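You operate a simulated robot arm through the tools that you are given. There is no shell and no other tool. Be economical: measure what you need, move in short steps, check, and stop when the job is done.

Carry out the task below with a simulated robot arm. There is one attempt and no reset: what you move stays moved.

## Task
Bring the dark shuttle back, load it with the short blue bobbin and send it to READY again.
Fine: its empty bobbin goes in the free cell of the tray; press the clip before you push it off.

It is judged by the outcome, as a careful person would: the job done as asked, and still so three seconds after it is handed in. It fails if anything else is knocked over, pushed out of place, dropped, spilled or broken.

## Robot
A 6-joint arm with a two-finger parallel gripper, fixed in place. Base frame: the origin is at the foot of the arm, x ahead of it, y to its left, z up; the work surface is at about z = 780. Readings come in mm, rad, newtons and seconds.
With the tool pointing down near the work surface it reaches from about 240 to 640 mm from the base axis. Its first joint turns from -1.152 to 1.152 rad. Payload 2.7 kg.
Tool frame: the origin (TCP) lies between the finger pads and is the grasp point; the fingertips stand 23 mm ahead of it; z points along the fingers, y is the line along which they close. The gripper opens to 94 mm. The fingers are 38 mm wide and 10 mm thick; the gripper's body (54 by 96 mm) begins 39 mm behind the TCP.
Orientation is that of the tool frame in the base frame, as [roll, pitch, yaw] about the fixed x, y, z axes, in that order (R = Rz(yaw) Ry(pitch) Rx(roll)). With the fingers straight down and closing along the base's y, the tool's x points along the base's -x, its y along +y and its z along -z.

## Interface
- The arm moves only by the tool servo_tool. Its argument "moves" is a list of rows, each a list of 6 numbers: the shift along the base's x, y, z in m, then the turn, a rotation vector about the base's x, y, z in rad. In form: [[x, y, z, wx, wy, wz], ...]. A call has 1 to 10 rows; each row is the pose to reach, as a shift and turn from the pose commanded when the call began. "grip" is the gripper command, from -1 (shut) to 1 (fully open), values between in proportion, set as the call begins (left out, the last holds). Each row takes 0.2 s and may step no farther than 50 mm and 0.15 rad from the row before; otherwise, or with a gripper value out of range, the whole call is refused. A pose out of reach is approached as far as the arm can. The call stops where the force on the tool passes 90 N (or 10 N more than at its start, if that is more) or the arm is blocked; 0.2 s more then pass. Each finger travels about 45 mm/s and halts on what it meets, pressing with about 45 N; the grip force reading is that of the motor and also rises with nothing between the fingers. The clock runs only during rows and for 0.2 s after the last one: add rows that repeat a pose to give the fingers time. It gives the time, the measured TCP pose, the force on the tool (base axes), the opening and the grip force at its end, in the units of the frame above (readings bear some noise), with the torque about the TCP (base axes, N m) and any sound that the robot's microphone picked up.
- Cameras (640 x 400 px; columns grow to the right, rows downward): "scene" is fixed at [99.8, -437.4, 1405.8]; the picture's right is [0.68, -0.73, 0.00], its down [-0.39, -0.37, -0.84] and it looks along [0.62, 0.57, -0.54] (base axes); focal length 330 px, centre (320, 200). "wrist" rides on the gripper at [86, 16, -74] in the tool frame; the picture's right is [-0.18, 0.98, 0.00], its down [-0.58, -0.11, -0.81] and it looks along [-0.79, -0.15, 0.59] (tool axes); focal length 243 px, centre (320, 200). There is no depth. A picture from a camera that has moved, and an enlarged one, comes with that camera's place and axes in the base frame and with its lens. The place of the scene camera against the robot may be out by one fixed shift of up to 18 mm in any direction.
- grab_frame(camera): a new picture of that camera. The clock stands still meanwhile.
- enlarge(camera, box): a new picture of the part [left, top, right, bottom] of that camera's present view, enlarged. The clock stands still meanwhile.
- hand_in(): hands the job in; it is judged then, once.

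Go step by step. Nothing tells you positions but the pictures and the camera data: compare them with the known pose of the tool, close in by small moves and look again before you grip or let go. The budget is 120 turns and 76 pictures, counting those below and the enlarged ones. Unless the task says otherwise, let go and move clear before handing in, and close with one line.

The tools are called as name(argument=value, ...) on one line, values as JSON. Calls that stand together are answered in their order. servo_tool: Moves the arm, as the interface text tells. Its arguments: {"type":"object","properties":{"moves":{"type":"array"},"grip":{"type":"number"}},"required":["moves"]} The other tools are called the same way: grab_frame (camera) takes a picture; enlarge (camera, box) takes an enlarged picture of a part of a camera's view; hand_in () hands the job in.

At the start:

```text
time_s: 0.0
ee_pos: [483.5, 41.7, 1092.5]
orientation: [3.141, 0.001, 3.141]
contact_force: [0.4, -0.5, 0.1]
wrist_torque: [0.0, -0.04, 0.03]
grip_width: 94.0
gripper_force: 0.1
```

scene: 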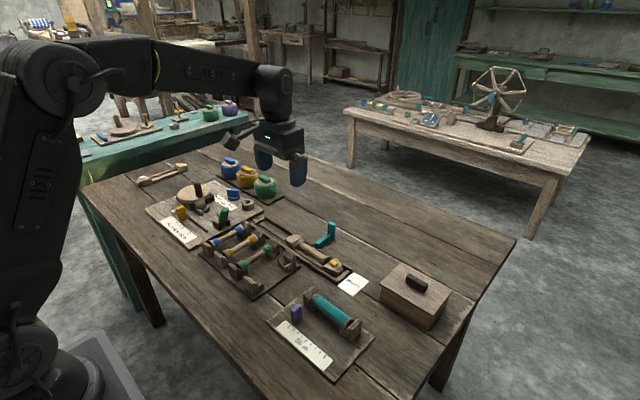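
wrist: 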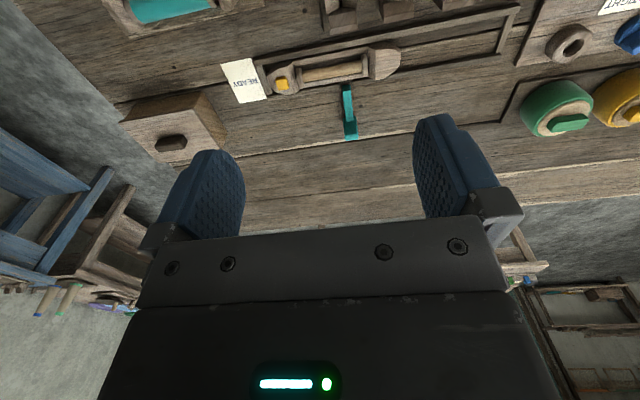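

I see a table with a shuttle on a READY track, a tray of bobbins, and a second station. I'll look closer before moving.

enlarge(camera="scene", box=[130, 150, 290, 250])

enlarge(camera="scene", box=[190, 200, 350, 300])

enlarge(camera="scene", box=[260, 220, 460, 385])

enlarge(camera="scene", box=[110, 140, 350, 290])

```text
4.00 times, centred on (210, 200) of scene
camera zoom: at [99.8, -437.4, 1405.8], right [0.68, -0.73, 0.0], down [-0.39, -0.37, -0.84], along [0.62, 0.57, -0.54], focal length 1320 px, centre (760, 200)
```

zoom: 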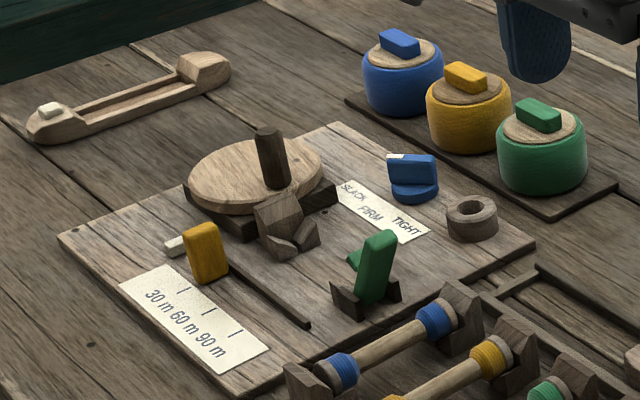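

```text
4.00 times, centred on (270, 250) of scene
camera zoom: at [99.8, -437.4, 1405.8], right [0.68, -0.73, 0.0], down [-0.39, -0.37, -0.84], along [0.62, 0.57, -0.54], focal length 1320 px, centre (520, 0)
```

zoom: 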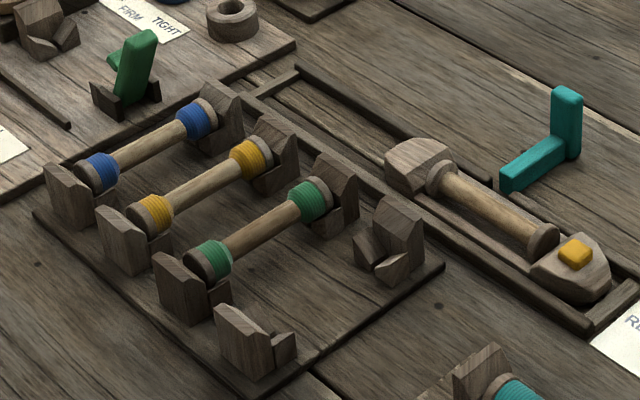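

```text
2.42 times, centred on (360, 302) of scene
camera zoom: at [99.8, -437.4, 1405.8], right [0.68, -0.73, 0.0], down [-0.39, -0.37, -0.84], along [0.62, 0.57, -0.54], focal length 800 px, centre (223, -48)
```

zoom: 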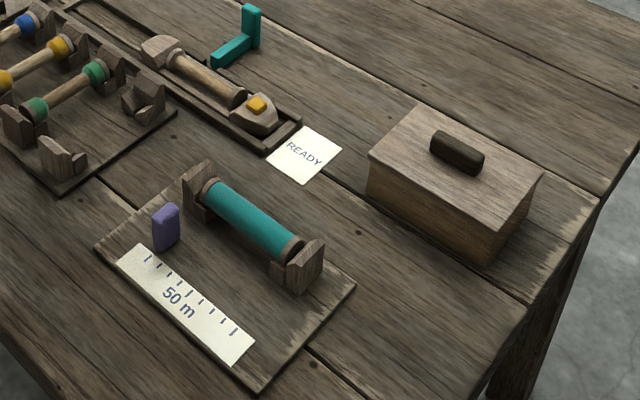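

```text
2.67 times, centred on (230, 215) of scene
camera zoom: at [99.8, -437.4, 1405.8], right [0.68, -0.73, 0.0], down [-0.39, -0.37, -0.84], along [0.62, 0.57, -0.54], focal length 880 px, centre (560, 160)
```

zoom: 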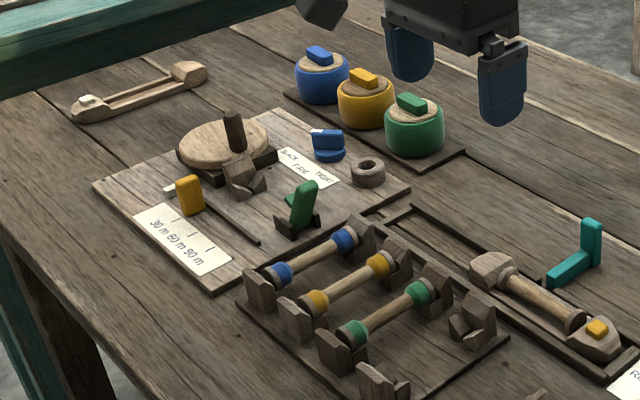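

The layout: shuttle with a yellow clip and an empty bobbin at the READY end of a y-directed track (x≈575), and the tray with bobbins along x and the free cell at y≈55. I'll pull the arm back to look down at the tray.

servo_tool(moves=[[-0.045, 0.02, 0, 0, 0, 0], [-0.09, 0.05, 0, 0, 0, 0], [-0.135, 0.08, 0, 0, 0, 0], [-0.18, 0.11, 0, 0, 0, 0]])

grab_frame(camera="wrist")

enlarge(camera="wrist", box=[160, 0, 480, 200])

```text
refused: row 2 steps farther than a row can; nothing moved
```

```text
69 pictures are left
camera wrist: at [395.5, 57.7, 1167.3], right [0.18, 0.98, 0.0], down [0.58, -0.11, 0.81], along [0.79, -0.15, -0.59], focal length 243 px, centre (320, 200)
```

wrist: 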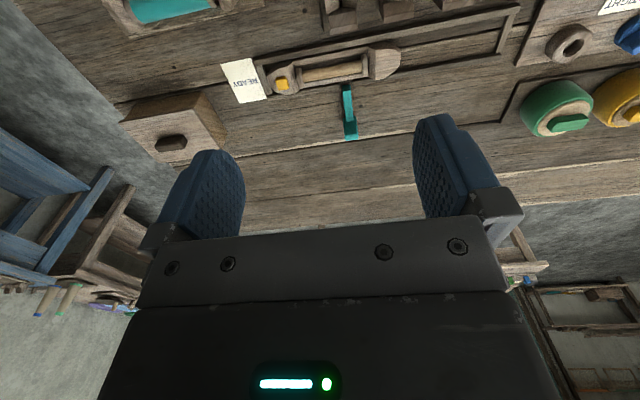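

```text
2.00 times, centred on (320, 100) of wrist
camera zoom: at [395.5, 57.7, 1167.3], right [0.18, 0.98, 0.0], down [0.58, -0.11, 0.81], along [0.79, -0.15, -0.59], focal length 485 px, centre (320, 400)
```

zoom: 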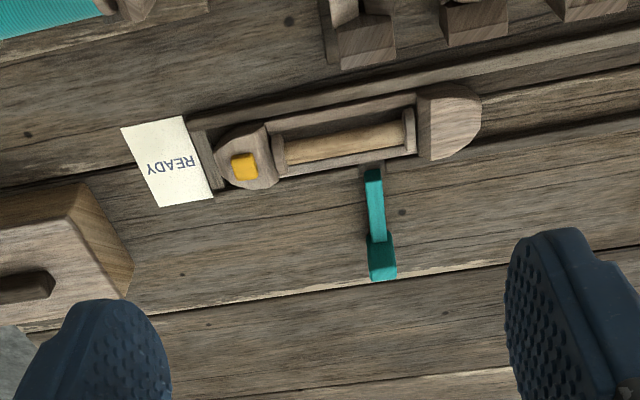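

The step limit refused that move; I'll repeat it with smaller steps.

servo_tool(moves=[[-0.04, 0.02, 0, 0, 0, 0], [-0.08, 0.04, 0, 0, 0, 0], [-0.12, 0.06, 0, 0, 0, 0], [-0.16, 0.08, 0, 0, 0, 0], [-0.19, 0.1, 0, 0, 0, 0]])

grab_frame(camera="wrist")

enlarge(camera="wrist", box=[160, 0, 480, 200])

```text
time_s: 1.2
ee_pos: [292.6, 144.7, 1095.2]
orientation: [-3.141, -0.002, 3.141]
contact_force: [-0.3, 0.2, 0.2]
wrist_torque: [0.0, -0.03, -0.02]
grip_width: 93.8
gripper_force: 0.1
```

```text
67 pictures are left
camera wrist: at [205.8, 160.9, 1168.1], right [0.18, 0.98, 0.0], down [0.58, -0.11, 0.81], along [0.79, -0.15, -0.59], focal length 243 px, centre (320, 200)
```

wrist: 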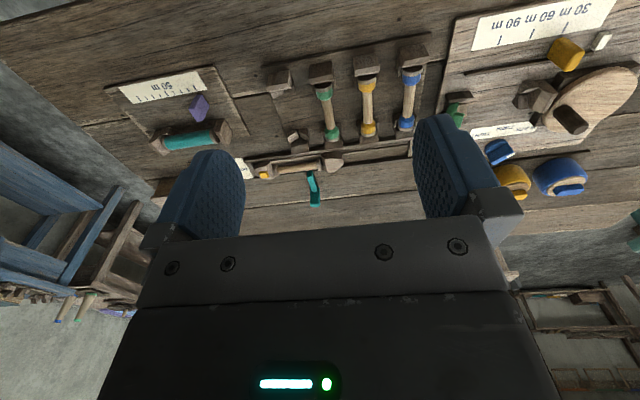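

```text
2.00 times, centred on (320, 100) of wrist
camera zoom: at [205.8, 160.9, 1168.1], right [0.18, 0.98, 0.0], down [0.58, -0.11, 0.81], along [0.79, -0.15, -0.59], focal length 485 px, centre (320, 400)
```

zoom: 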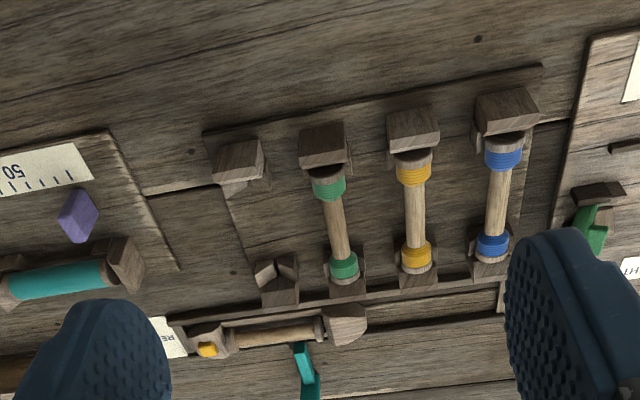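

Blue bobbin lies at about x 400–490, y 260. Now I'll look closely at the shuttle and the teal part beside it.

servo_tool(moves=[[0.04, -0.02, -0.01, 0, 0, 0], [0.08, -0.04, -0.03, 0, 0, 0], [0.11, -0.06, -0.06, 0, 0, 0], [0.14, -0.08, -0.09, 0, 0, 0], [0.17, -0.1, -0.12, 0, 0, 0], [0.18, -0.115, -0.14, 0, 0, 0]])

grab_frame(camera="wrist")

enlarge(camera="wrist", box=[200, 20, 440, 170])

```text
time_s: 2.6
ee_pos: [473.8, 28.6, 955.4]
orientation: [3.141, 0.002, 3.141]
contact_force: [0.2, 0.6, -0.5]
wrist_torque: [0.0, -0.01, 0.0]
grip_width: 93.8
gripper_force: 0.1
```

```text
65 pictures are left
camera wrist: at [386.2, 44.7, 1028.1], right [0.18, 0.98, 0.0], down [0.58, -0.11, 0.81], along [0.79, -0.15, -0.59], focal length 243 px, centre (320, 200)
```

wrist: 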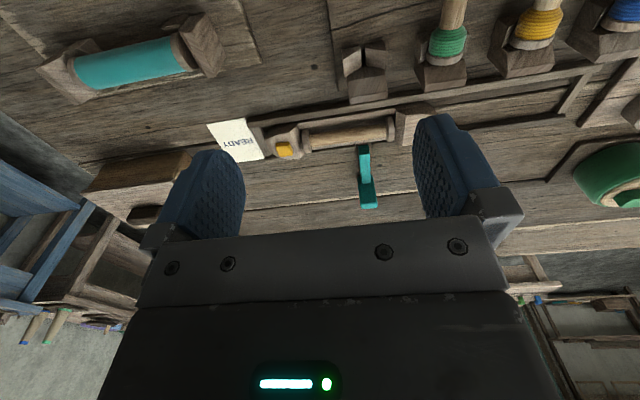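

```text
2.67 times, centred on (320, 95) of wrist
camera zoom: at [386.2, 44.7, 1028.1], right [0.18, 0.98, 0.0], down [0.58, -0.11, 0.81], along [0.79, -0.15, -0.59], focal length 647 px, centre (320, 480)
```

zoom: 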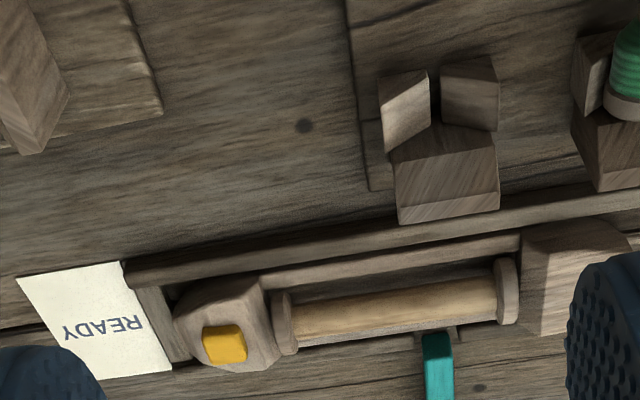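

enlarge(camera="scene", box=[280, 210, 360, 300])

enlarge(camera="wrist", box=[330, 120, 410, 220])

```text
4.44 times, centred on (320, 255) of scene
camera zoom: at [99.8, -437.4, 1405.8], right [0.68, -0.73, 0.0], down [-0.39, -0.37, -0.84], along [0.62, 0.57, -0.54], focal length 1467 px, centre (320, -44)
```

zoom: 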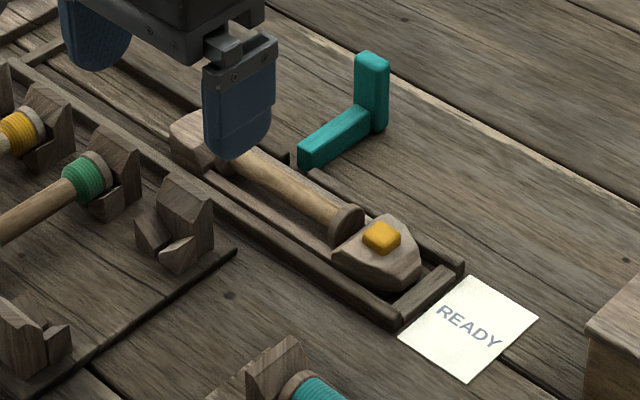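

```text
4.00 times, centred on (370, 170) of wrist
camera zoom: at [386.2, 44.7, 1028.1], right [0.18, 0.98, 0.0], down [0.58, -0.11, 0.81], along [0.79, -0.15, -0.59], focal length 970 px, centre (120, 320)
```

zoom: 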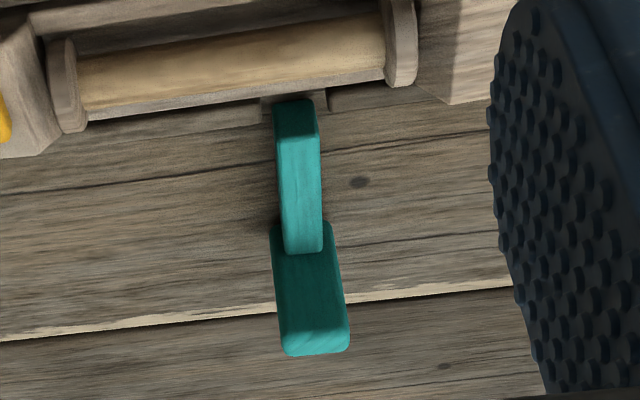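

The teal part is an L-shaped piece through a gap in the far rail, beside the shuttle; I must watch whether it is a latch. I'll turn the gripper by −90° above the shuttle so that the fingers close along x.

servo_tool(moves=[[0, 0, 0, 0, 0, -0.145], [0, 0, 0, 0, 0, -0.29], [0, 0, 0, 0, 0, -0.435], [0, 0, 0, 0, 0, -0.58], [0, 0, 0, 0, 0, -0.725], [0, 0, 0, 0, 0, -0.87], [0, 0, 0, 0, 0, -1.015], [0, 0, 0, 0, 0, -1.16], [0, 0, 0, 0, 0, -1.305], [0, 0, 0, 0, 0, -1.45]])

servo_tool(moves=[[0.04, 0.02, 0, 0, 0, -0.1208], [0.08, 0.04, 0, 0, 0, -0.1208], [0.099, 0.083, -0.01, 0, 0, -0.1208], [0.099, 0.083, -0.03, 0, 0, -0.1208]])

grab_frame(camera="wrist")

enlarge(camera="scene", box=[220, 180, 380, 300])

```text
time_s: 4.8
ee_pos: [473.5, 26.2, 953.3]
orientation: [-3.141, 0.0, 1.687]
contact_force: [0.6, -0.1, 0.5]
wrist_torque: [-0.03, 0.01, -0.02]
grip_width: 94.0
gripper_force: 0.1
```

```text
time_s: 5.8
ee_pos: [570.1, 111.7, 923.0]
orientation: [3.141, 0.0, 1.571]
contact_force: [-0.3, -0.7, -0.1]
wrist_torque: [-0.01, -0.02, -0.01]
grip_width: 94.1
gripper_force: 0.0
```

```text
61 pictures are left
camera wrist: at [586.8, 198.3, 997.4], right [0.98, -0.18, 0.0], down [-0.11, -0.58, 0.81], along [-0.15, -0.79, -0.59], focal length 243 px, centre (320, 200)
```

wrist: 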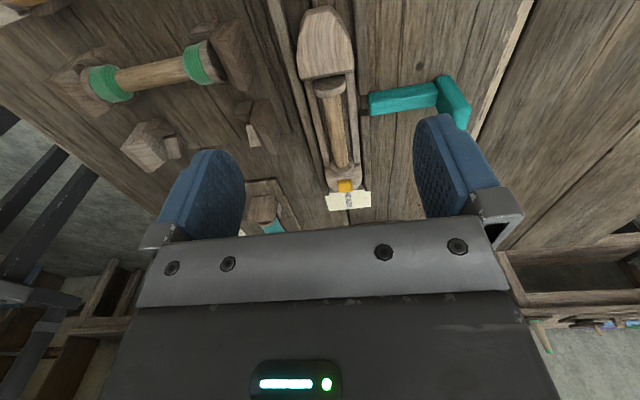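

```text
3.33 times, centred on (300, 240) of scene
camera zoom: at [99.8, -437.4, 1405.8], right [0.68, -0.73, 0.0], down [-0.39, -0.37, -0.84], along [0.62, 0.57, -0.54], focal length 1100 px, centre (387, 67)
```

zoom: 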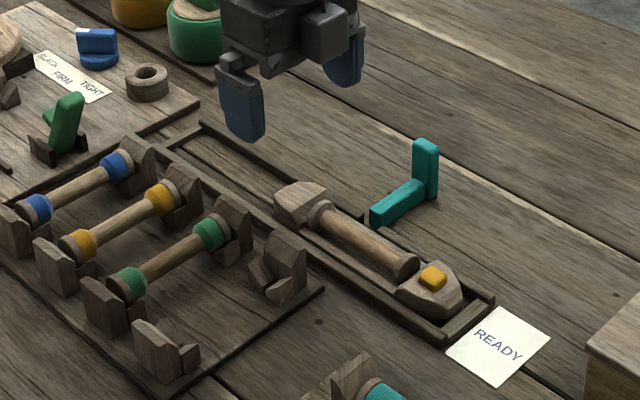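

enlarge(camera="wrist", box=[240, 0, 480, 210])

```text
1.90 times, centred on (360, 105) of wrist
camera zoom: at [586.8, 198.3, 997.4], right [0.98, -0.18, 0.0], down [-0.11, -0.58, 0.81], along [-0.15, -0.79, -0.59], focal length 462 px, centre (244, 381)
```

zoom: 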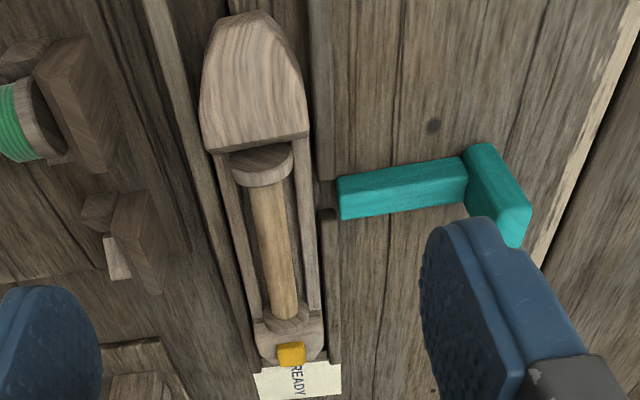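

The +y nose block of the shuttle is about 40 mm wide, centred near x 575, y 105–148; the teal bar is clear of the shuttle. I'll narrow the fingers and go down around the block.

servo_tool(grip=0.3, moves=[[0.002, 0.006, 0, 0, 0, 0], [0.002, 0.006, -0.03, 0, 0, 0], [0.002, 0.006, -0.06, 0, 0, 0], [0.002, 0.006, -0.08, 0, 0, 0], [0.002, 0.006, -0.08, 0, 0, 0]])

grab_frame(camera="wrist")

enlarge(camera="scene", box=[220, 180, 380, 300])

```text
time_s: 7.0
ee_pos: [571.6, 115.5, 843.8]
orientation: [-3.141, 0.001, 1.57]
contact_force: [-0.2, -0.8, 0.0]
wrist_torque: [-0.01, 0.0, 0.02]
grip_width: 61.2
gripper_force: 0.1
```

```text
58 pictures are left
camera wrist: at [587.8, 201.6, 917.4], right [0.98, -0.18, 0.0], down [-0.11, -0.58, 0.81], along [-0.15, -0.79, -0.59], focal length 243 px, centre (320, 200)
```

wrist: 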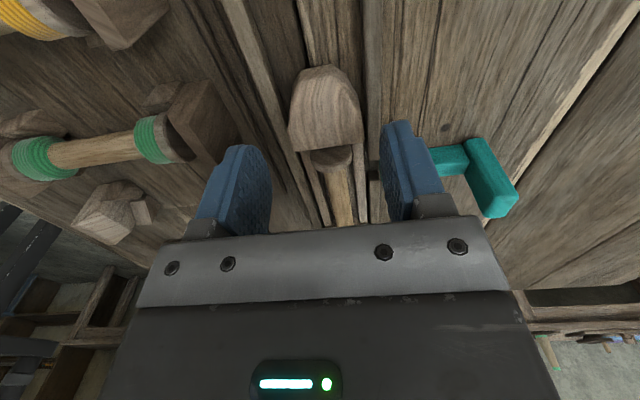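

```text
3.33 times, centred on (300, 240) of scene
camera zoom: at [99.8, -437.4, 1405.8], right [0.68, -0.73, 0.0], down [-0.39, -0.37, -0.84], along [0.62, 0.57, -0.54], focal length 1100 px, centre (387, 67)
```

zoom: 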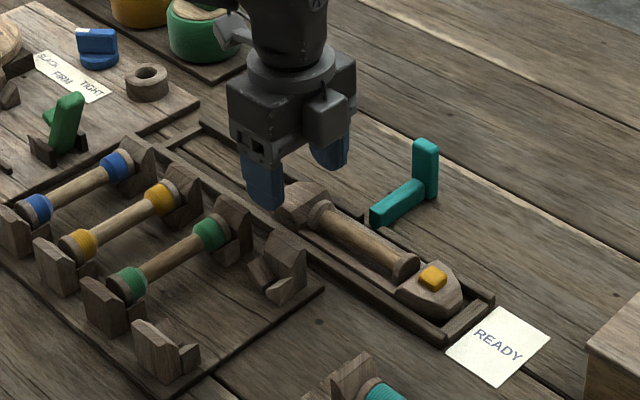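

The fingers straddle the nose block properly. I'll descend a bit more and close.

servo_tool(moves=[[0.002, 0, -0.012, 0, 0, 0], [0.002, 0, -0.024, 0, 0, 0]])

enlarge(camera="scene", box=[240, 200, 340, 275])

```text
time_s: 7.6
ee_pos: [573.7, 114.7, 820.4]
orientation: [3.141, 0.0, 1.571]
contact_force: [0.2, -0.8, -0.6]
wrist_torque: [0.02, 0.0, 0.02]
grip_width: 61.1
gripper_force: 0.0
```

```text
5.33 times, centred on (290, 238) of scene
camera zoom: at [99.8, -437.4, 1405.8], right [0.68, -0.73, 0.0], down [-0.39, -0.37, -0.84], along [0.62, 0.57, -0.54], focal length 1760 px, centre (480, 0)
```

zoom: 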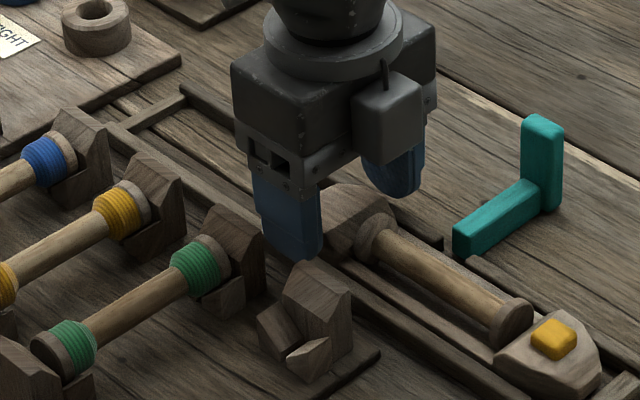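

Fingers are beside the block with no contact; I'll close on it.

servo_tool(grip=-0.6, moves=[[0, 0, 0, 0, 0, 0], [0, 0, 0, 0, 0, 0], [0, 0, 0, 0, 0, 0]])

```text
time_s: 8.4
ee_pos: [574.4, 115.0, 821.8]
orientation: [3.141, 0.001, 1.57]
contact_force: [0.6, -1.4, -0.2]
wrist_torque: [0.07, -0.06, 0.04]
grip_width: 43.0
gripper_force: 45.1
```

Gripped at 43 mm. I'll slide it gently toward +y as a test.

servo_tool(moves=[[0, 0.005, 0, 0, 0, 0], [0, 0.01, 0, 0, 0, 0], [0, 0.02, 0, 0, 0, 0]])

enlarge(camera="scene", box=[240, 200, 370, 300])

```text
time_s: 9.2
ee_pos: [576.1, 134.9, 821.3]
orientation: [3.142, 0.0, 1.571]
contact_force: [-0.9, -3.6, 5.0]
wrist_torque: [-0.06, -0.04, -0.05]
grip_width: 43.0
gripper_force: 44.6
```

```text
4.00 times, centred on (305, 250) of scene
camera zoom: at [99.7, -437.5, 1405.8], right [0.68, -0.73, 0.0], down [-0.39, -0.37, -0.84], along [0.62, 0.57, -0.54], focal length 1320 px, centre (380, 0)
```

zoom: 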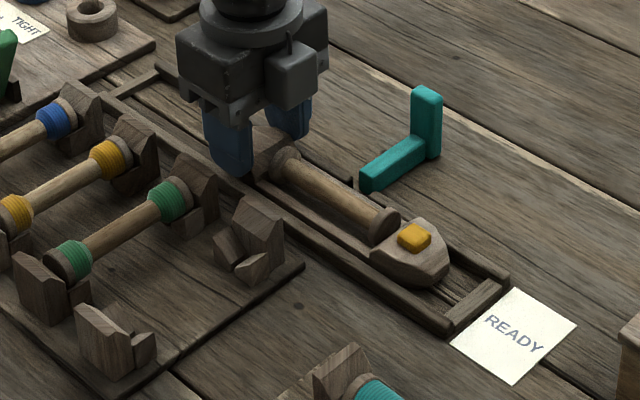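

It slides freely and the teal part stays. I'll continue back along the track.

servo_tool(moves=[[0, 0.01, 0, 0, 0, 0], [0, 0.02, 0, 0, 0, 0], [0, 0.03, 0, 0, 0, 0], [0, 0.04, 0, 0, 0, 0], [0, 0.05, 0, 0, 0, 0], [0, 0.06, 0, 0, 0, 0]])

grab_frame(camera="scene")

grab_frame(camera="wrist")

```text
time_s: 10.6
ee_pos: [576.9, 196.3, 820.6]
orientation: [3.138, 0.0, 1.572]
contact_force: [-1.3, -10.2, 22.6]
wrist_torque: [-0.53, 0.27, 0.12]
grip_width: 43.1
gripper_force: 45.3
```

```text
54 pictures are left
```

scene: 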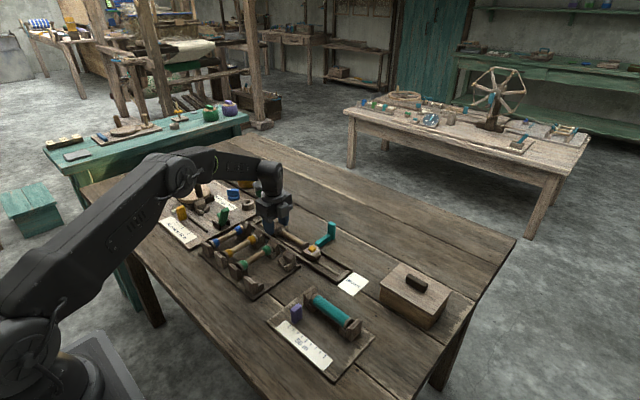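

```text
53 pictures are left
camera wrist: at [592.1, 282.3, 894.9], right [0.98, -0.18, 0.0], down [-0.11, -0.58, 0.81], along [-0.15, -0.79, -0.59], focal length 243 px, centre (320, 200)
```

wrist: 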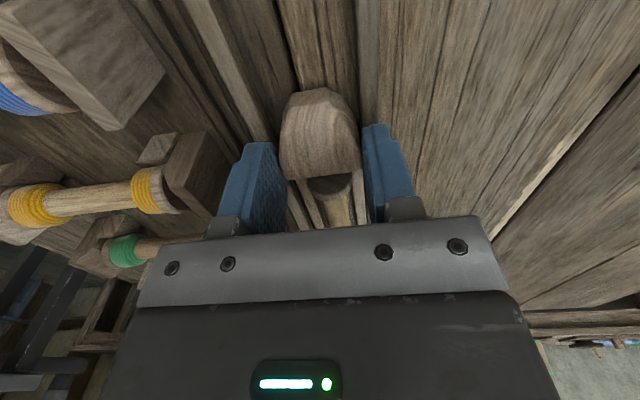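

Still sliding; slight downward press, so I'll ease up 1 mm and continue.

servo_tool(moves=[[0, 0.0, 0.001, 0, 0, 0], [0, 0.005, 0.001, 0, 0, 0], [0, 0.01, 0.001, 0, 0, 0], [0, 0.015, 0.001, 0, 0, 0], [0, 0.02, 0.001, 0, 0, 0]])

enlarge(camera="scene", box=[220, 180, 360, 290])

```text
time_s: 11.8
ee_pos: [575.7, 214.4, 821.3]
orientation: [3.14, 0.0, 1.57]
contact_force: [0.0, -8.1, 19.0]
wrist_torque: [-0.41, -0.07, 0.0]
grip_width: 42.8
gripper_force: 44.6
```

```text
3.64 times, centred on (290, 235) of scene
camera zoom: at [99.4, -437.7, 1405.7], right [0.68, -0.73, 0.0], down [-0.39, -0.37, -0.84], along [0.62, 0.57, -0.54], focal length 1200 px, centre (429, 73)
```

zoom: 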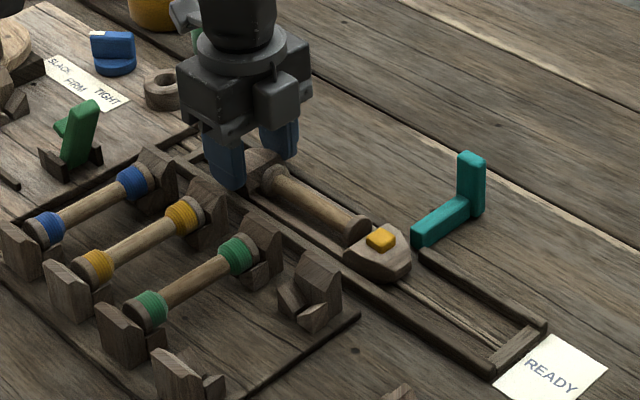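

servo_tool(moves=[[0, 0.003, 0.0005, 0, 0, 0], [0, 0.006, 0.0005, 0, 0, 0], [0, 0.009, 0.0005, 0, 0, 0], [0, 0.012, 0.0005, 0, 0, 0]])

servo_tool(moves=[[0, 0.002, 0, 0, 0, 0], [0, 0.004, 0, 0, 0, 0], [0, 0.006, 0, 0, 0, 0]])

enlarge(camera="scene", box=[220, 190, 320, 260])

```text
time_s: 12.8
ee_pos: [574.4, 228.0, 820.7]
orientation: [3.141, 0.0, 1.57]
contact_force: [1.4, -6.6, 15.1]
wrist_torque: [-0.27, -0.13, -0.03]
grip_width: 43.0
gripper_force: 45.1
```

```text
time_s: 13.6
ee_pos: [576.2, 233.2, 821.3]
orientation: [-3.139, 0.001, 1.571]
contact_force: [-2.5, -4.4, 9.2]
wrist_torque: [-0.13, -0.11, -0.1]
grip_width: 42.9
gripper_force: 44.8
```

```text
5.71 times, centred on (270, 225) of scene
camera zoom: at [99.6, -437.6, 1405.8], right [0.68, -0.73, 0.0], down [-0.39, -0.37, -0.84], along [0.62, 0.57, -0.54], focal length 1886 px, centre (606, 57)
```

zoom: 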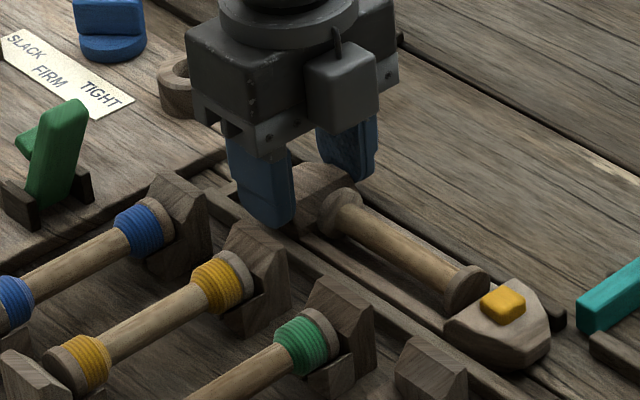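

servo_tool(moves=[[0, 0.002, 0, 0, 0, 0], [0, 0.004, 0, 0, 0, 0], [0, 0.006, 0, 0, 0, 0]])

servo_tool(moves=[[0, 0.002, 0, 0, 0, 0], [0, 0.003, 0, 0, 0, 0]])

```text
time_s: 14.4
ee_pos: [575.4, 239.0, 819.9]
orientation: [-3.14, 0.0, 1.57]
contact_force: [-0.1, -0.2, -0.1]
wrist_torque: [0.07, -0.03, -0.03]
grip_width: 42.9
gripper_force: 45.1
```

```text
time_s: 15.0
ee_pos: [575.2, 241.6, 822.1]
orientation: [3.141, 0.0, 1.57]
contact_force: [0.9, 0.2, -0.2]
wrist_torque: [0.14, 0.0, -0.03]
grip_width: 43.2
gripper_force: 44.6
```

enlarge(camera="scene", box=[220, 190, 320, 260])

grab_frame(camera="wrist")

```text
5.71 times, centred on (270, 225) of scene
camera zoom: at [99.8, -437.4, 1405.8], right [0.68, -0.73, 0.0], down [-0.39, -0.37, -0.84], along [0.62, 0.57, -0.54], focal length 1886 px, centre (606, 57)
```

zoom: 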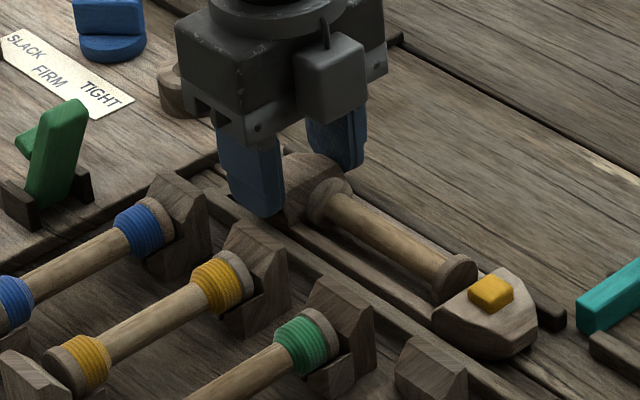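

```text
49 pictures are left
camera wrist: at [591.6, 329.3, 895.8], right [0.98, -0.18, 0.0], down [-0.11, -0.58, 0.81], along [-0.15, -0.79, -0.59], focal length 243 px, centre (320, 200)
```

wrist: 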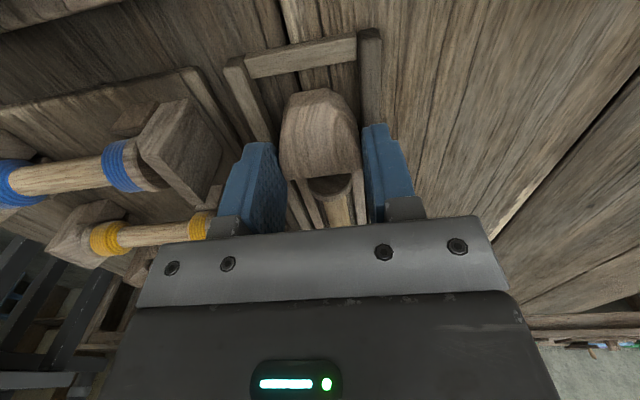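

About 5 mm remain to the end bar. I'll ease forward to it and then lower slightly.

servo_tool(moves=[[0, 0.002, 0, 0, 0, 0], [0, 0.004, 0, 0, 0, 0], [0, 0.004, -0.001, 0, 0, 0]])

```text
time_s: 15.8
ee_pos: [577.1, 246.8, 820.3]
orientation: [3.142, 0.0, 1.571]
contact_force: [-1.5, 0.2, 2.7]
wrist_torque: [-0.13, 0.18, -0.08]
grip_width: 42.8
gripper_force: 44.9
```

servo_tool(moves=[[0, 0.002, 0, 0, 0, 0], [0, 0.004, 0, 0, 0, 0]])

grab_frame(camera="wrist")

```text
time_s: 16.4
ee_pos: [575.7, 249.8, 821.6]
orientation: [3.139, 0.001, 1.571]
contact_force: [2.1, -2.8, 3.6]
wrist_torque: [-0.19, 0.1, 0.1]
grip_width: 42.8
gripper_force: 44.1
```

```text
48 pictures are left
camera wrist: at [591.6, 336.2, 894.8], right [0.98, -0.18, 0.0], down [-0.11, -0.58, 0.81], along [-0.15, -0.79, -0.59], focal length 243 px, centre (320, 200)
```

wrist: 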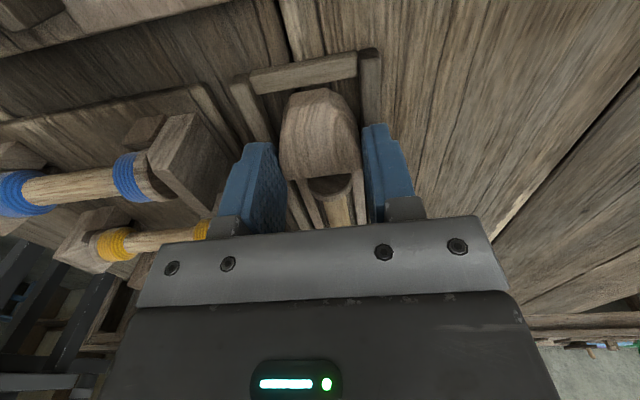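

servo_tool(moves=[[0, 0.002, 0, 0, 0, 0], [0, 0.003, 0, 0, 0, 0]])

servo_tool(moves=[[0, 0.002, 0, 0, 0, 0], [0, 0.003, 0, 0, 0, 0]])

```text
time_s: 17.0
ee_pos: [575.2, 251.7, 820.5]
orientation: [3.14, 0.0, 1.571]
contact_force: [1.1, -9.1, 10.9]
wrist_torque: [-0.22, 0.14, 0.07]
grip_width: 42.9
gripper_force: 45.2
```

```text
time_s: 17.6
ee_pos: [576.4, 252.6, 821.3]
orientation: [-3.138, 0.006, 1.569]
contact_force: [-14.2, -30.2, 25.2]
wrist_torque: [-0.83, 0.14, 0.14]
grip_width: 43.0
gripper_force: 45.3
```

The shuttle has met the back end. I'll relax the push and let go, then rise.

servo_tool(moves=[[0, -0.004, 0, 0, 0, 0], [0, -0.004, 0, 0, 0, 0]])

servo_tool(grip=0.3, moves=[[0, 0, 0, 0, 0, 0], [0, 0, 0, 0, 0, 0], [0, 0, 0.03, 0, 0, 0], [0, 0, 0.07, 0, 0, 0], [0, -0.03, 0.09, 0, 0, 0], [0, -0.06, 0.09, 0, 0, 0]])

grab_frame(camera="wrist")

enlarge(camera="scene", box=[200, 180, 360, 290])

```text
time_s: 18.2
ee_pos: [576.6, 252.9, 819.9]
orientation: [3.14, 0.0, 1.57]
contact_force: [-3.3, -15.7, 25.7]
wrist_torque: [-0.78, 0.45, -0.24]
grip_width: 43.0
gripper_force: 44.8
```

```text
time_s: 19.6
ee_pos: [573.3, 191.0, 910.9]
orientation: [3.141, 0.001, 1.569]
contact_force: [0.6, 0.9, -1.1]
wrist_torque: [0.05, -0.02, 0.01]
grip_width: 61.1
gripper_force: 0.1
```

```text
47 pictures are left
camera wrist: at [589.5, 278.0, 984.9], right [0.98, -0.18, 0.0], down [-0.11, -0.58, 0.81], along [-0.15, -0.79, -0.59], focal length 243 px, centre (320, 200)
```

wrist: 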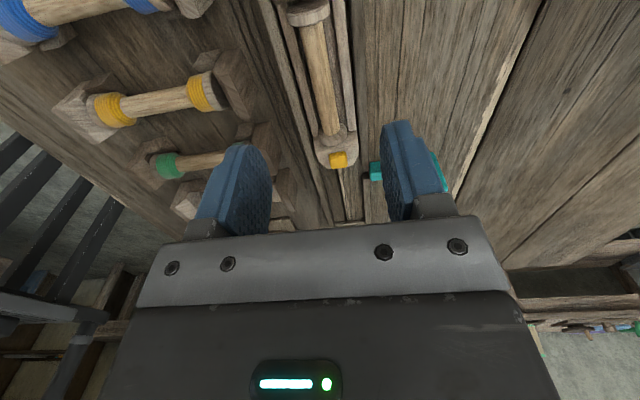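

```text
3.64 times, centred on (280, 235) of scene
camera zoom: at [99.8, -437.4, 1405.8], right [0.68, -0.73, 0.0], down [-0.39, -0.37, -0.84], along [0.62, 0.57, -0.54], focal length 1200 px, centre (466, 73)
```

zoom: 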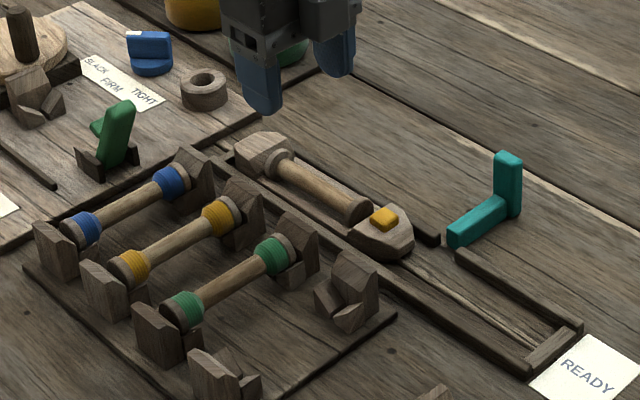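

enlarge(camera="wrist", box=[270, 0, 390, 180])

enlarge(camera="scene", box=[260, 210, 325, 260])

```text
2.22 times, centred on (330, 90) of wrist
camera zoom: at [589.5, 278.0, 984.9], right [0.98, -0.18, 0.0], down [-0.11, -0.58, 0.81], along [-0.15, -0.79, -0.59], focal length 539 px, centre (298, 444)
```

zoom: 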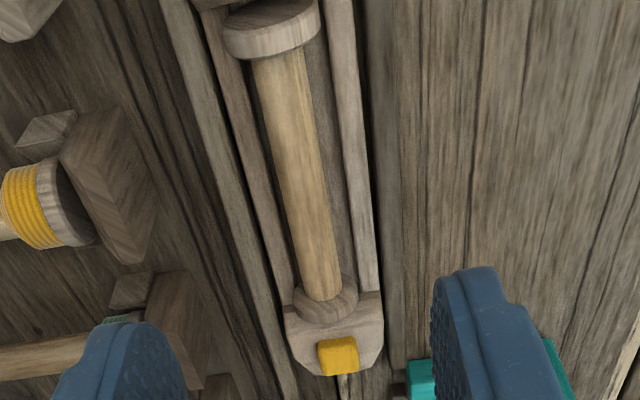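

```text
8.00 times, centred on (292, 235) of scene
camera zoom: at [99.8, -437.4, 1405.8], right [0.68, -0.73, 0.0], down [-0.39, -0.37, -0.84], along [0.62, 0.57, -0.54], focal length 2640 px, centre (540, -80)
```

zoom: 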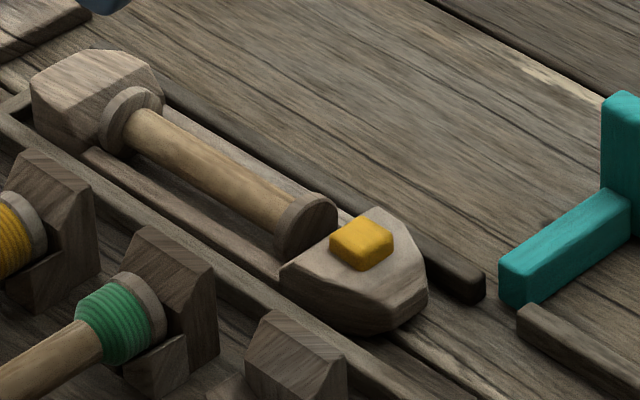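

Shuttle is at the back end; its empty bobbin's axis is about 573, 183, ~798. I'll go down over the shaft's middle with fingers open 42 mm and check before gripping.

servo_tool(grip=-0.1, moves=[[0, -0.008, 0, 0, 0, 0], [0, -0.008, -0.03, 0, 0, 0], [0, -0.008, -0.06, 0, 0, 0], [0, -0.008, -0.075, 0, 0, 0], [0, -0.008, -0.08, 0, 0, 0]])

grab_frame(camera="wrist")

enlarge(camera="scene", box=[240, 200, 320, 260])

```text
time_s: 20.8
ee_pos: [576.7, 183.8, 829.0]
orientation: [3.14, 0.0, 1.571]
contact_force: [0.1, 0.3, -0.4]
wrist_torque: [0.0, 0.0, -0.03]
grip_width: 42.3
gripper_force: 0.0
```

```text
43 pictures are left
camera wrist: at [592.5, 270.0, 903.1], right [0.98, -0.18, 0.0], down [-0.11, -0.58, 0.81], along [-0.15, -0.79, -0.59], focal length 243 px, centre (320, 200)
```

wrist: 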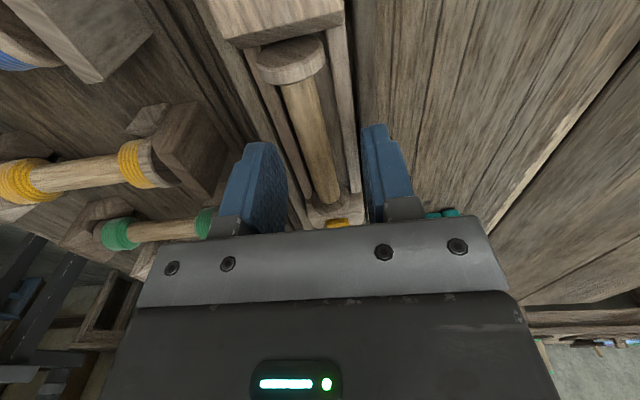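

```text
6.67 times, centred on (280, 230) of scene
camera zoom: at [99.8, -437.4, 1405.8], right [0.68, -0.73, 0.0], down [-0.39, -0.37, -0.84], along [0.62, 0.57, -0.54], focal length 2200 px, centre (587, 0)
```

zoom: 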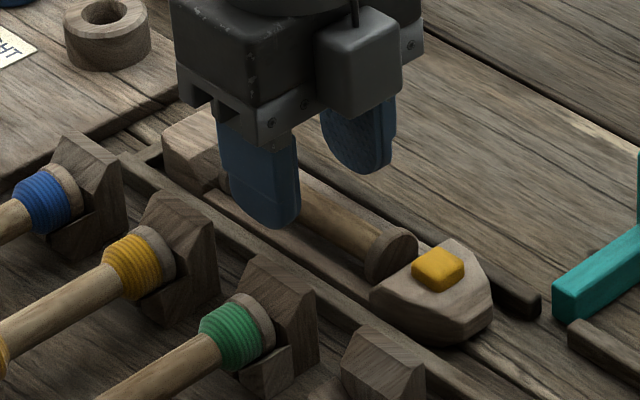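

Fingers straddle the shaft; small x correction of −2 mm, then down to about 815.

servo_tool(moves=[[-0.002, 0, -0.005, 0, 0, 0], [-0.002, 0, -0.009, 0, 0, 0], [-0.002, 0, -0.012, 0, 0, 0], [-0.002, 0, -0.014, 0, 0, 0]])

enlarge(camera="scene", box=[250, 205, 310, 250])

```text
time_s: 21.8
ee_pos: [575.2, 185.5, 817.4]
orientation: [-3.141, -0.001, 1.571]
contact_force: [0.6, -0.5, -0.4]
wrist_torque: [0.0, -0.02, -0.03]
grip_width: 42.1
gripper_force: 0.1
```

```text
8.89 times, centred on (280, 228) of scene
camera zoom: at [99.8, -437.4, 1405.8], right [0.68, -0.73, 0.0], down [-0.39, -0.37, -0.84], along [0.62, 0.57, -0.54], focal length 2933 px, centre (676, -44)
```

zoom: 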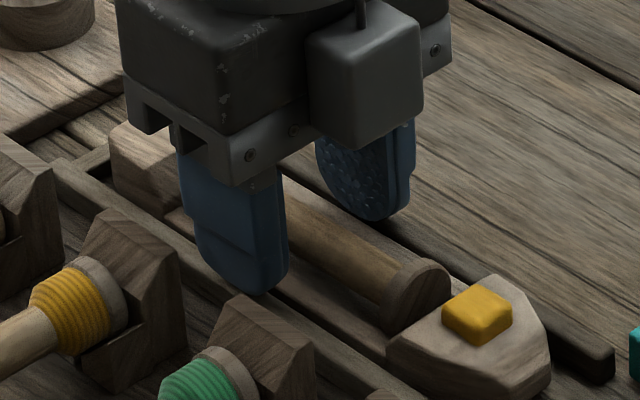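

No contact yet; closing on the shaft.

servo_tool(grip=-1, moves=[[0, 0, 0, 0, 0, 0], [0, 0, 0, 0, 0, 0], [0, 0, 0, 0, 0, 0], [0, 0, 0, 0, 0, 0]])

```text
time_s: 22.8
ee_pos: [574.5, 184.6, 816.4]
orientation: [3.141, 0.0, 1.572]
contact_force: [-0.9, -0.4, -0.3]
wrist_torque: [0.0, 0.01, 0.0]
grip_width: 18.2
gripper_force: 44.6
```

Holding something 18 mm wide — the shaft. Lift slightly and look whether only the bobbin comes.

servo_tool(moves=[[0, 0, 0.004, 0, 0, 0], [0, 0, 0.01, 0, 0, 0], [0, 0, 0.018, 0, 0, 0]])

enlarge(camera="scene", box=[240, 200, 320, 260])

```text
time_s: 23.6
ee_pos: [575.2, 183.9, 834.7]
orientation: [-3.141, 0.001, 1.571]
contact_force: [-0.3, 0.3, 0.1]
wrist_torque: [0.02, -0.01, -0.02]
grip_width: 17.9
gripper_force: 44.6
```

```text
6.67 times, centred on (280, 230) of scene
camera zoom: at [99.8, -437.4, 1405.8], right [0.68, -0.73, 0.0], down [-0.39, -0.37, -0.84], along [0.62, 0.57, -0.54], focal length 2200 px, centre (587, 0)
```

zoom: 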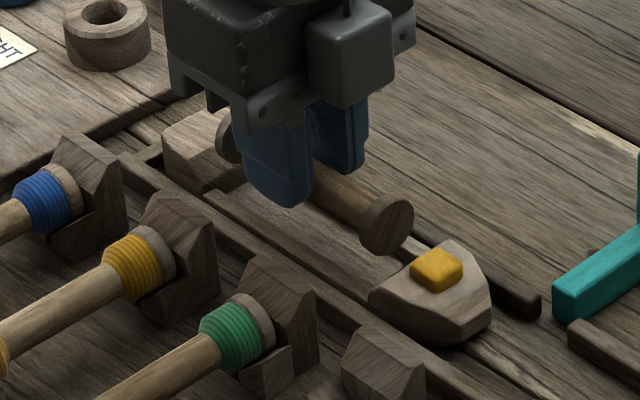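

The bobbin came out alone. I'll raise it, turn back by 90° and move toward the free cell.

servo_tool(moves=[[0, 0, 0.04, 0, 0, 0], [0, 0, 0.08, 0, 0, 0], [0, 0, 0.1, 0, 0, 0.145], [-0.02, -0.01, 0.12, 0, 0, 0.29], [-0.04, -0.02, 0.12, 0, 0, 0.435], [-0.06, -0.03, 0.12, 0, 0, 0.58], [-0.08, -0.04, 0.12, 0, 0, 0.725], [-0.1, -0.05, 0.12, 0, 0, 0.87], [-0.12, -0.06, 0.12, 0, 0, 1.015], [-0.14, -0.07, 0.12, 0, 0, 1.16]])

servo_tool(moves=[[-0.02, -0.015, 0.0, 0, 0, 0.14], [-0.04, -0.03, 0.0, 0, 0, 0.28], [-0.07, -0.05, 0.0, 0, 0, 0.4108], [-0.1, -0.06, 0.0, 0, 0, 0.4108], [-0.115, -0.06, 0.0, 0, 0, 0.4108]])

grab_frame(camera="wrist")

enlarge(camera="wrist", box=[220, 0, 460, 150])

```text
time_s: 25.8
ee_pos: [431.1, 114.5, 953.9]
orientation: [-3.14, 0.0, 2.733]
contact_force: [0.0, -0.4, -0.6]
wrist_torque: [0.0, -0.04, 0.03]
grip_width: 18.3
gripper_force: 45.1
```

```text
time_s: 27.0
ee_pos: [320.7, 54.6, 952.5]
orientation: [-3.14, 0.002, 3.141]
contact_force: [-0.3, 0.0, -0.4]
wrist_torque: [-0.01, 0.0, 0.05]
grip_width: 18.2
gripper_force: 45.4
```

```text
39 pictures are left
camera wrist: at [232.7, 69.6, 1026.8], right [0.18, 0.98, 0.0], down [0.58, -0.11, 0.81], along [0.79, -0.15, -0.59], focal length 243 px, centre (320, 200)
```

wrist: 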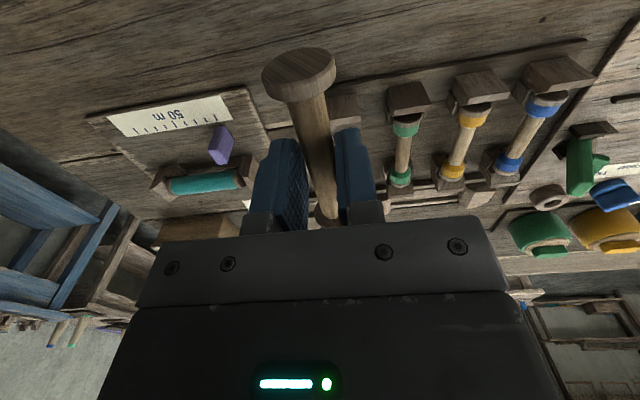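

```text
2.67 times, centred on (340, 75) of wrist
camera zoom: at [232.7, 69.6, 1026.8], right [0.18, 0.98, 0.0], down [0.58, -0.11, 0.81], along [0.79, -0.15, -0.59], focal length 647 px, centre (267, 533)
```

zoom: 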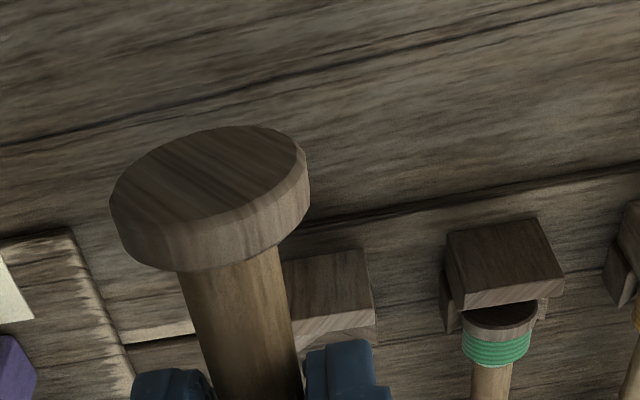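

Cell pitch seems about 65 mm along y with the free cell near y≈63; I need better height and x values. I'll take a lower look from beside.

servo_tool(moves=[[0.02, 0.03, -0.02, 0, 0, 0], [0.04, 0.06, -0.04, 0, 0, 0], [0.04, 0.08, -0.05, 0, 0, 0]])

grab_frame(camera="wrist")

enlarge(camera="wrist", box=[160, 0, 480, 200])

```text
time_s: 27.8
ee_pos: [357.9, 133.8, 904.6]
orientation: [-3.141, 0.001, 3.141]
contact_force: [-0.4, 0.2, -0.2]
wrist_torque: [0.0, 0.0, 0.0]
grip_width: 18.2
gripper_force: 45.5
```

```text
37 pictures are left
camera wrist: at [271.0, 151.0, 978.4], right [0.18, 0.98, 0.0], down [0.58, -0.11, 0.81], along [0.79, -0.15, -0.59], focal length 243 px, centre (320, 200)
```

wrist: 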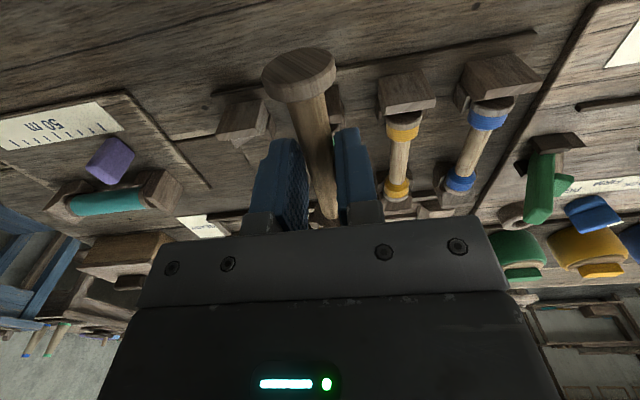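

```text
2.00 times, centred on (320, 100) of wrist
camera zoom: at [271.0, 151.0, 978.4], right [0.18, 0.98, 0.0], down [0.58, -0.11, 0.81], along [0.79, -0.15, -0.59], focal length 485 px, centre (320, 400)
```

zoom: 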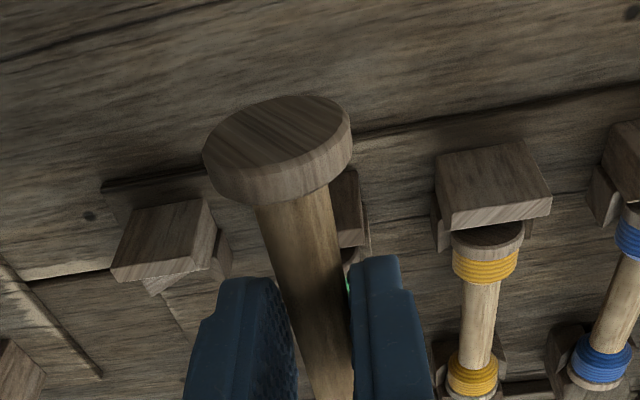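

I'll hover the bobbin over the free cell (est. 444, 65) and check alignment from both cameras.

servo_tool(moves=[[0.03, -0.03, 0, 0, 0, 0], [0.06, -0.06, 0, 0, 0, 0], [0.084, -0.07, -0.01, 0, 0, 0], [0.084, -0.07, -0.02, 0, 0, 0], [0.084, -0.07, -0.02, 0, 0, 0]])

enlarge(camera="scene", box=[200, 190, 320, 300])

enlarge(camera="wrist", box=[160, 0, 480, 200])

```text
time_s: 29.0
ee_pos: [440.6, 62.5, 885.0]
orientation: [-3.14, -0.002, -3.14]
contact_force: [-0.1, -0.9, 0.2]
wrist_torque: [0.03, -0.01, 0.02]
grip_width: 18.3
gripper_force: 44.9
```

```text
3.64 times, centred on (260, 245) of scene
camera zoom: at [99.8, -437.4, 1405.8], right [0.68, -0.73, 0.0], down [-0.39, -0.37, -0.84], along [0.62, 0.57, -0.54], focal length 1200 px, centre (538, 36)
```

zoom: 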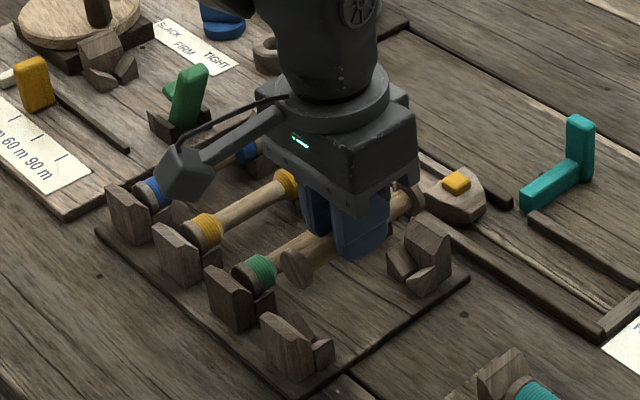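

```text
2.00 times, centred on (320, 100) of wrist
camera zoom: at [354.2, 79.3, 958.1], right [0.18, 0.98, 0.0], down [0.58, -0.11, 0.81], along [0.79, -0.15, -0.59], focal length 485 px, centre (320, 400)
```

zoom: 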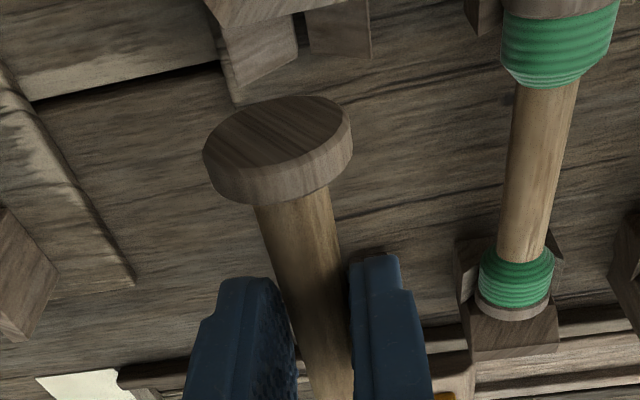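

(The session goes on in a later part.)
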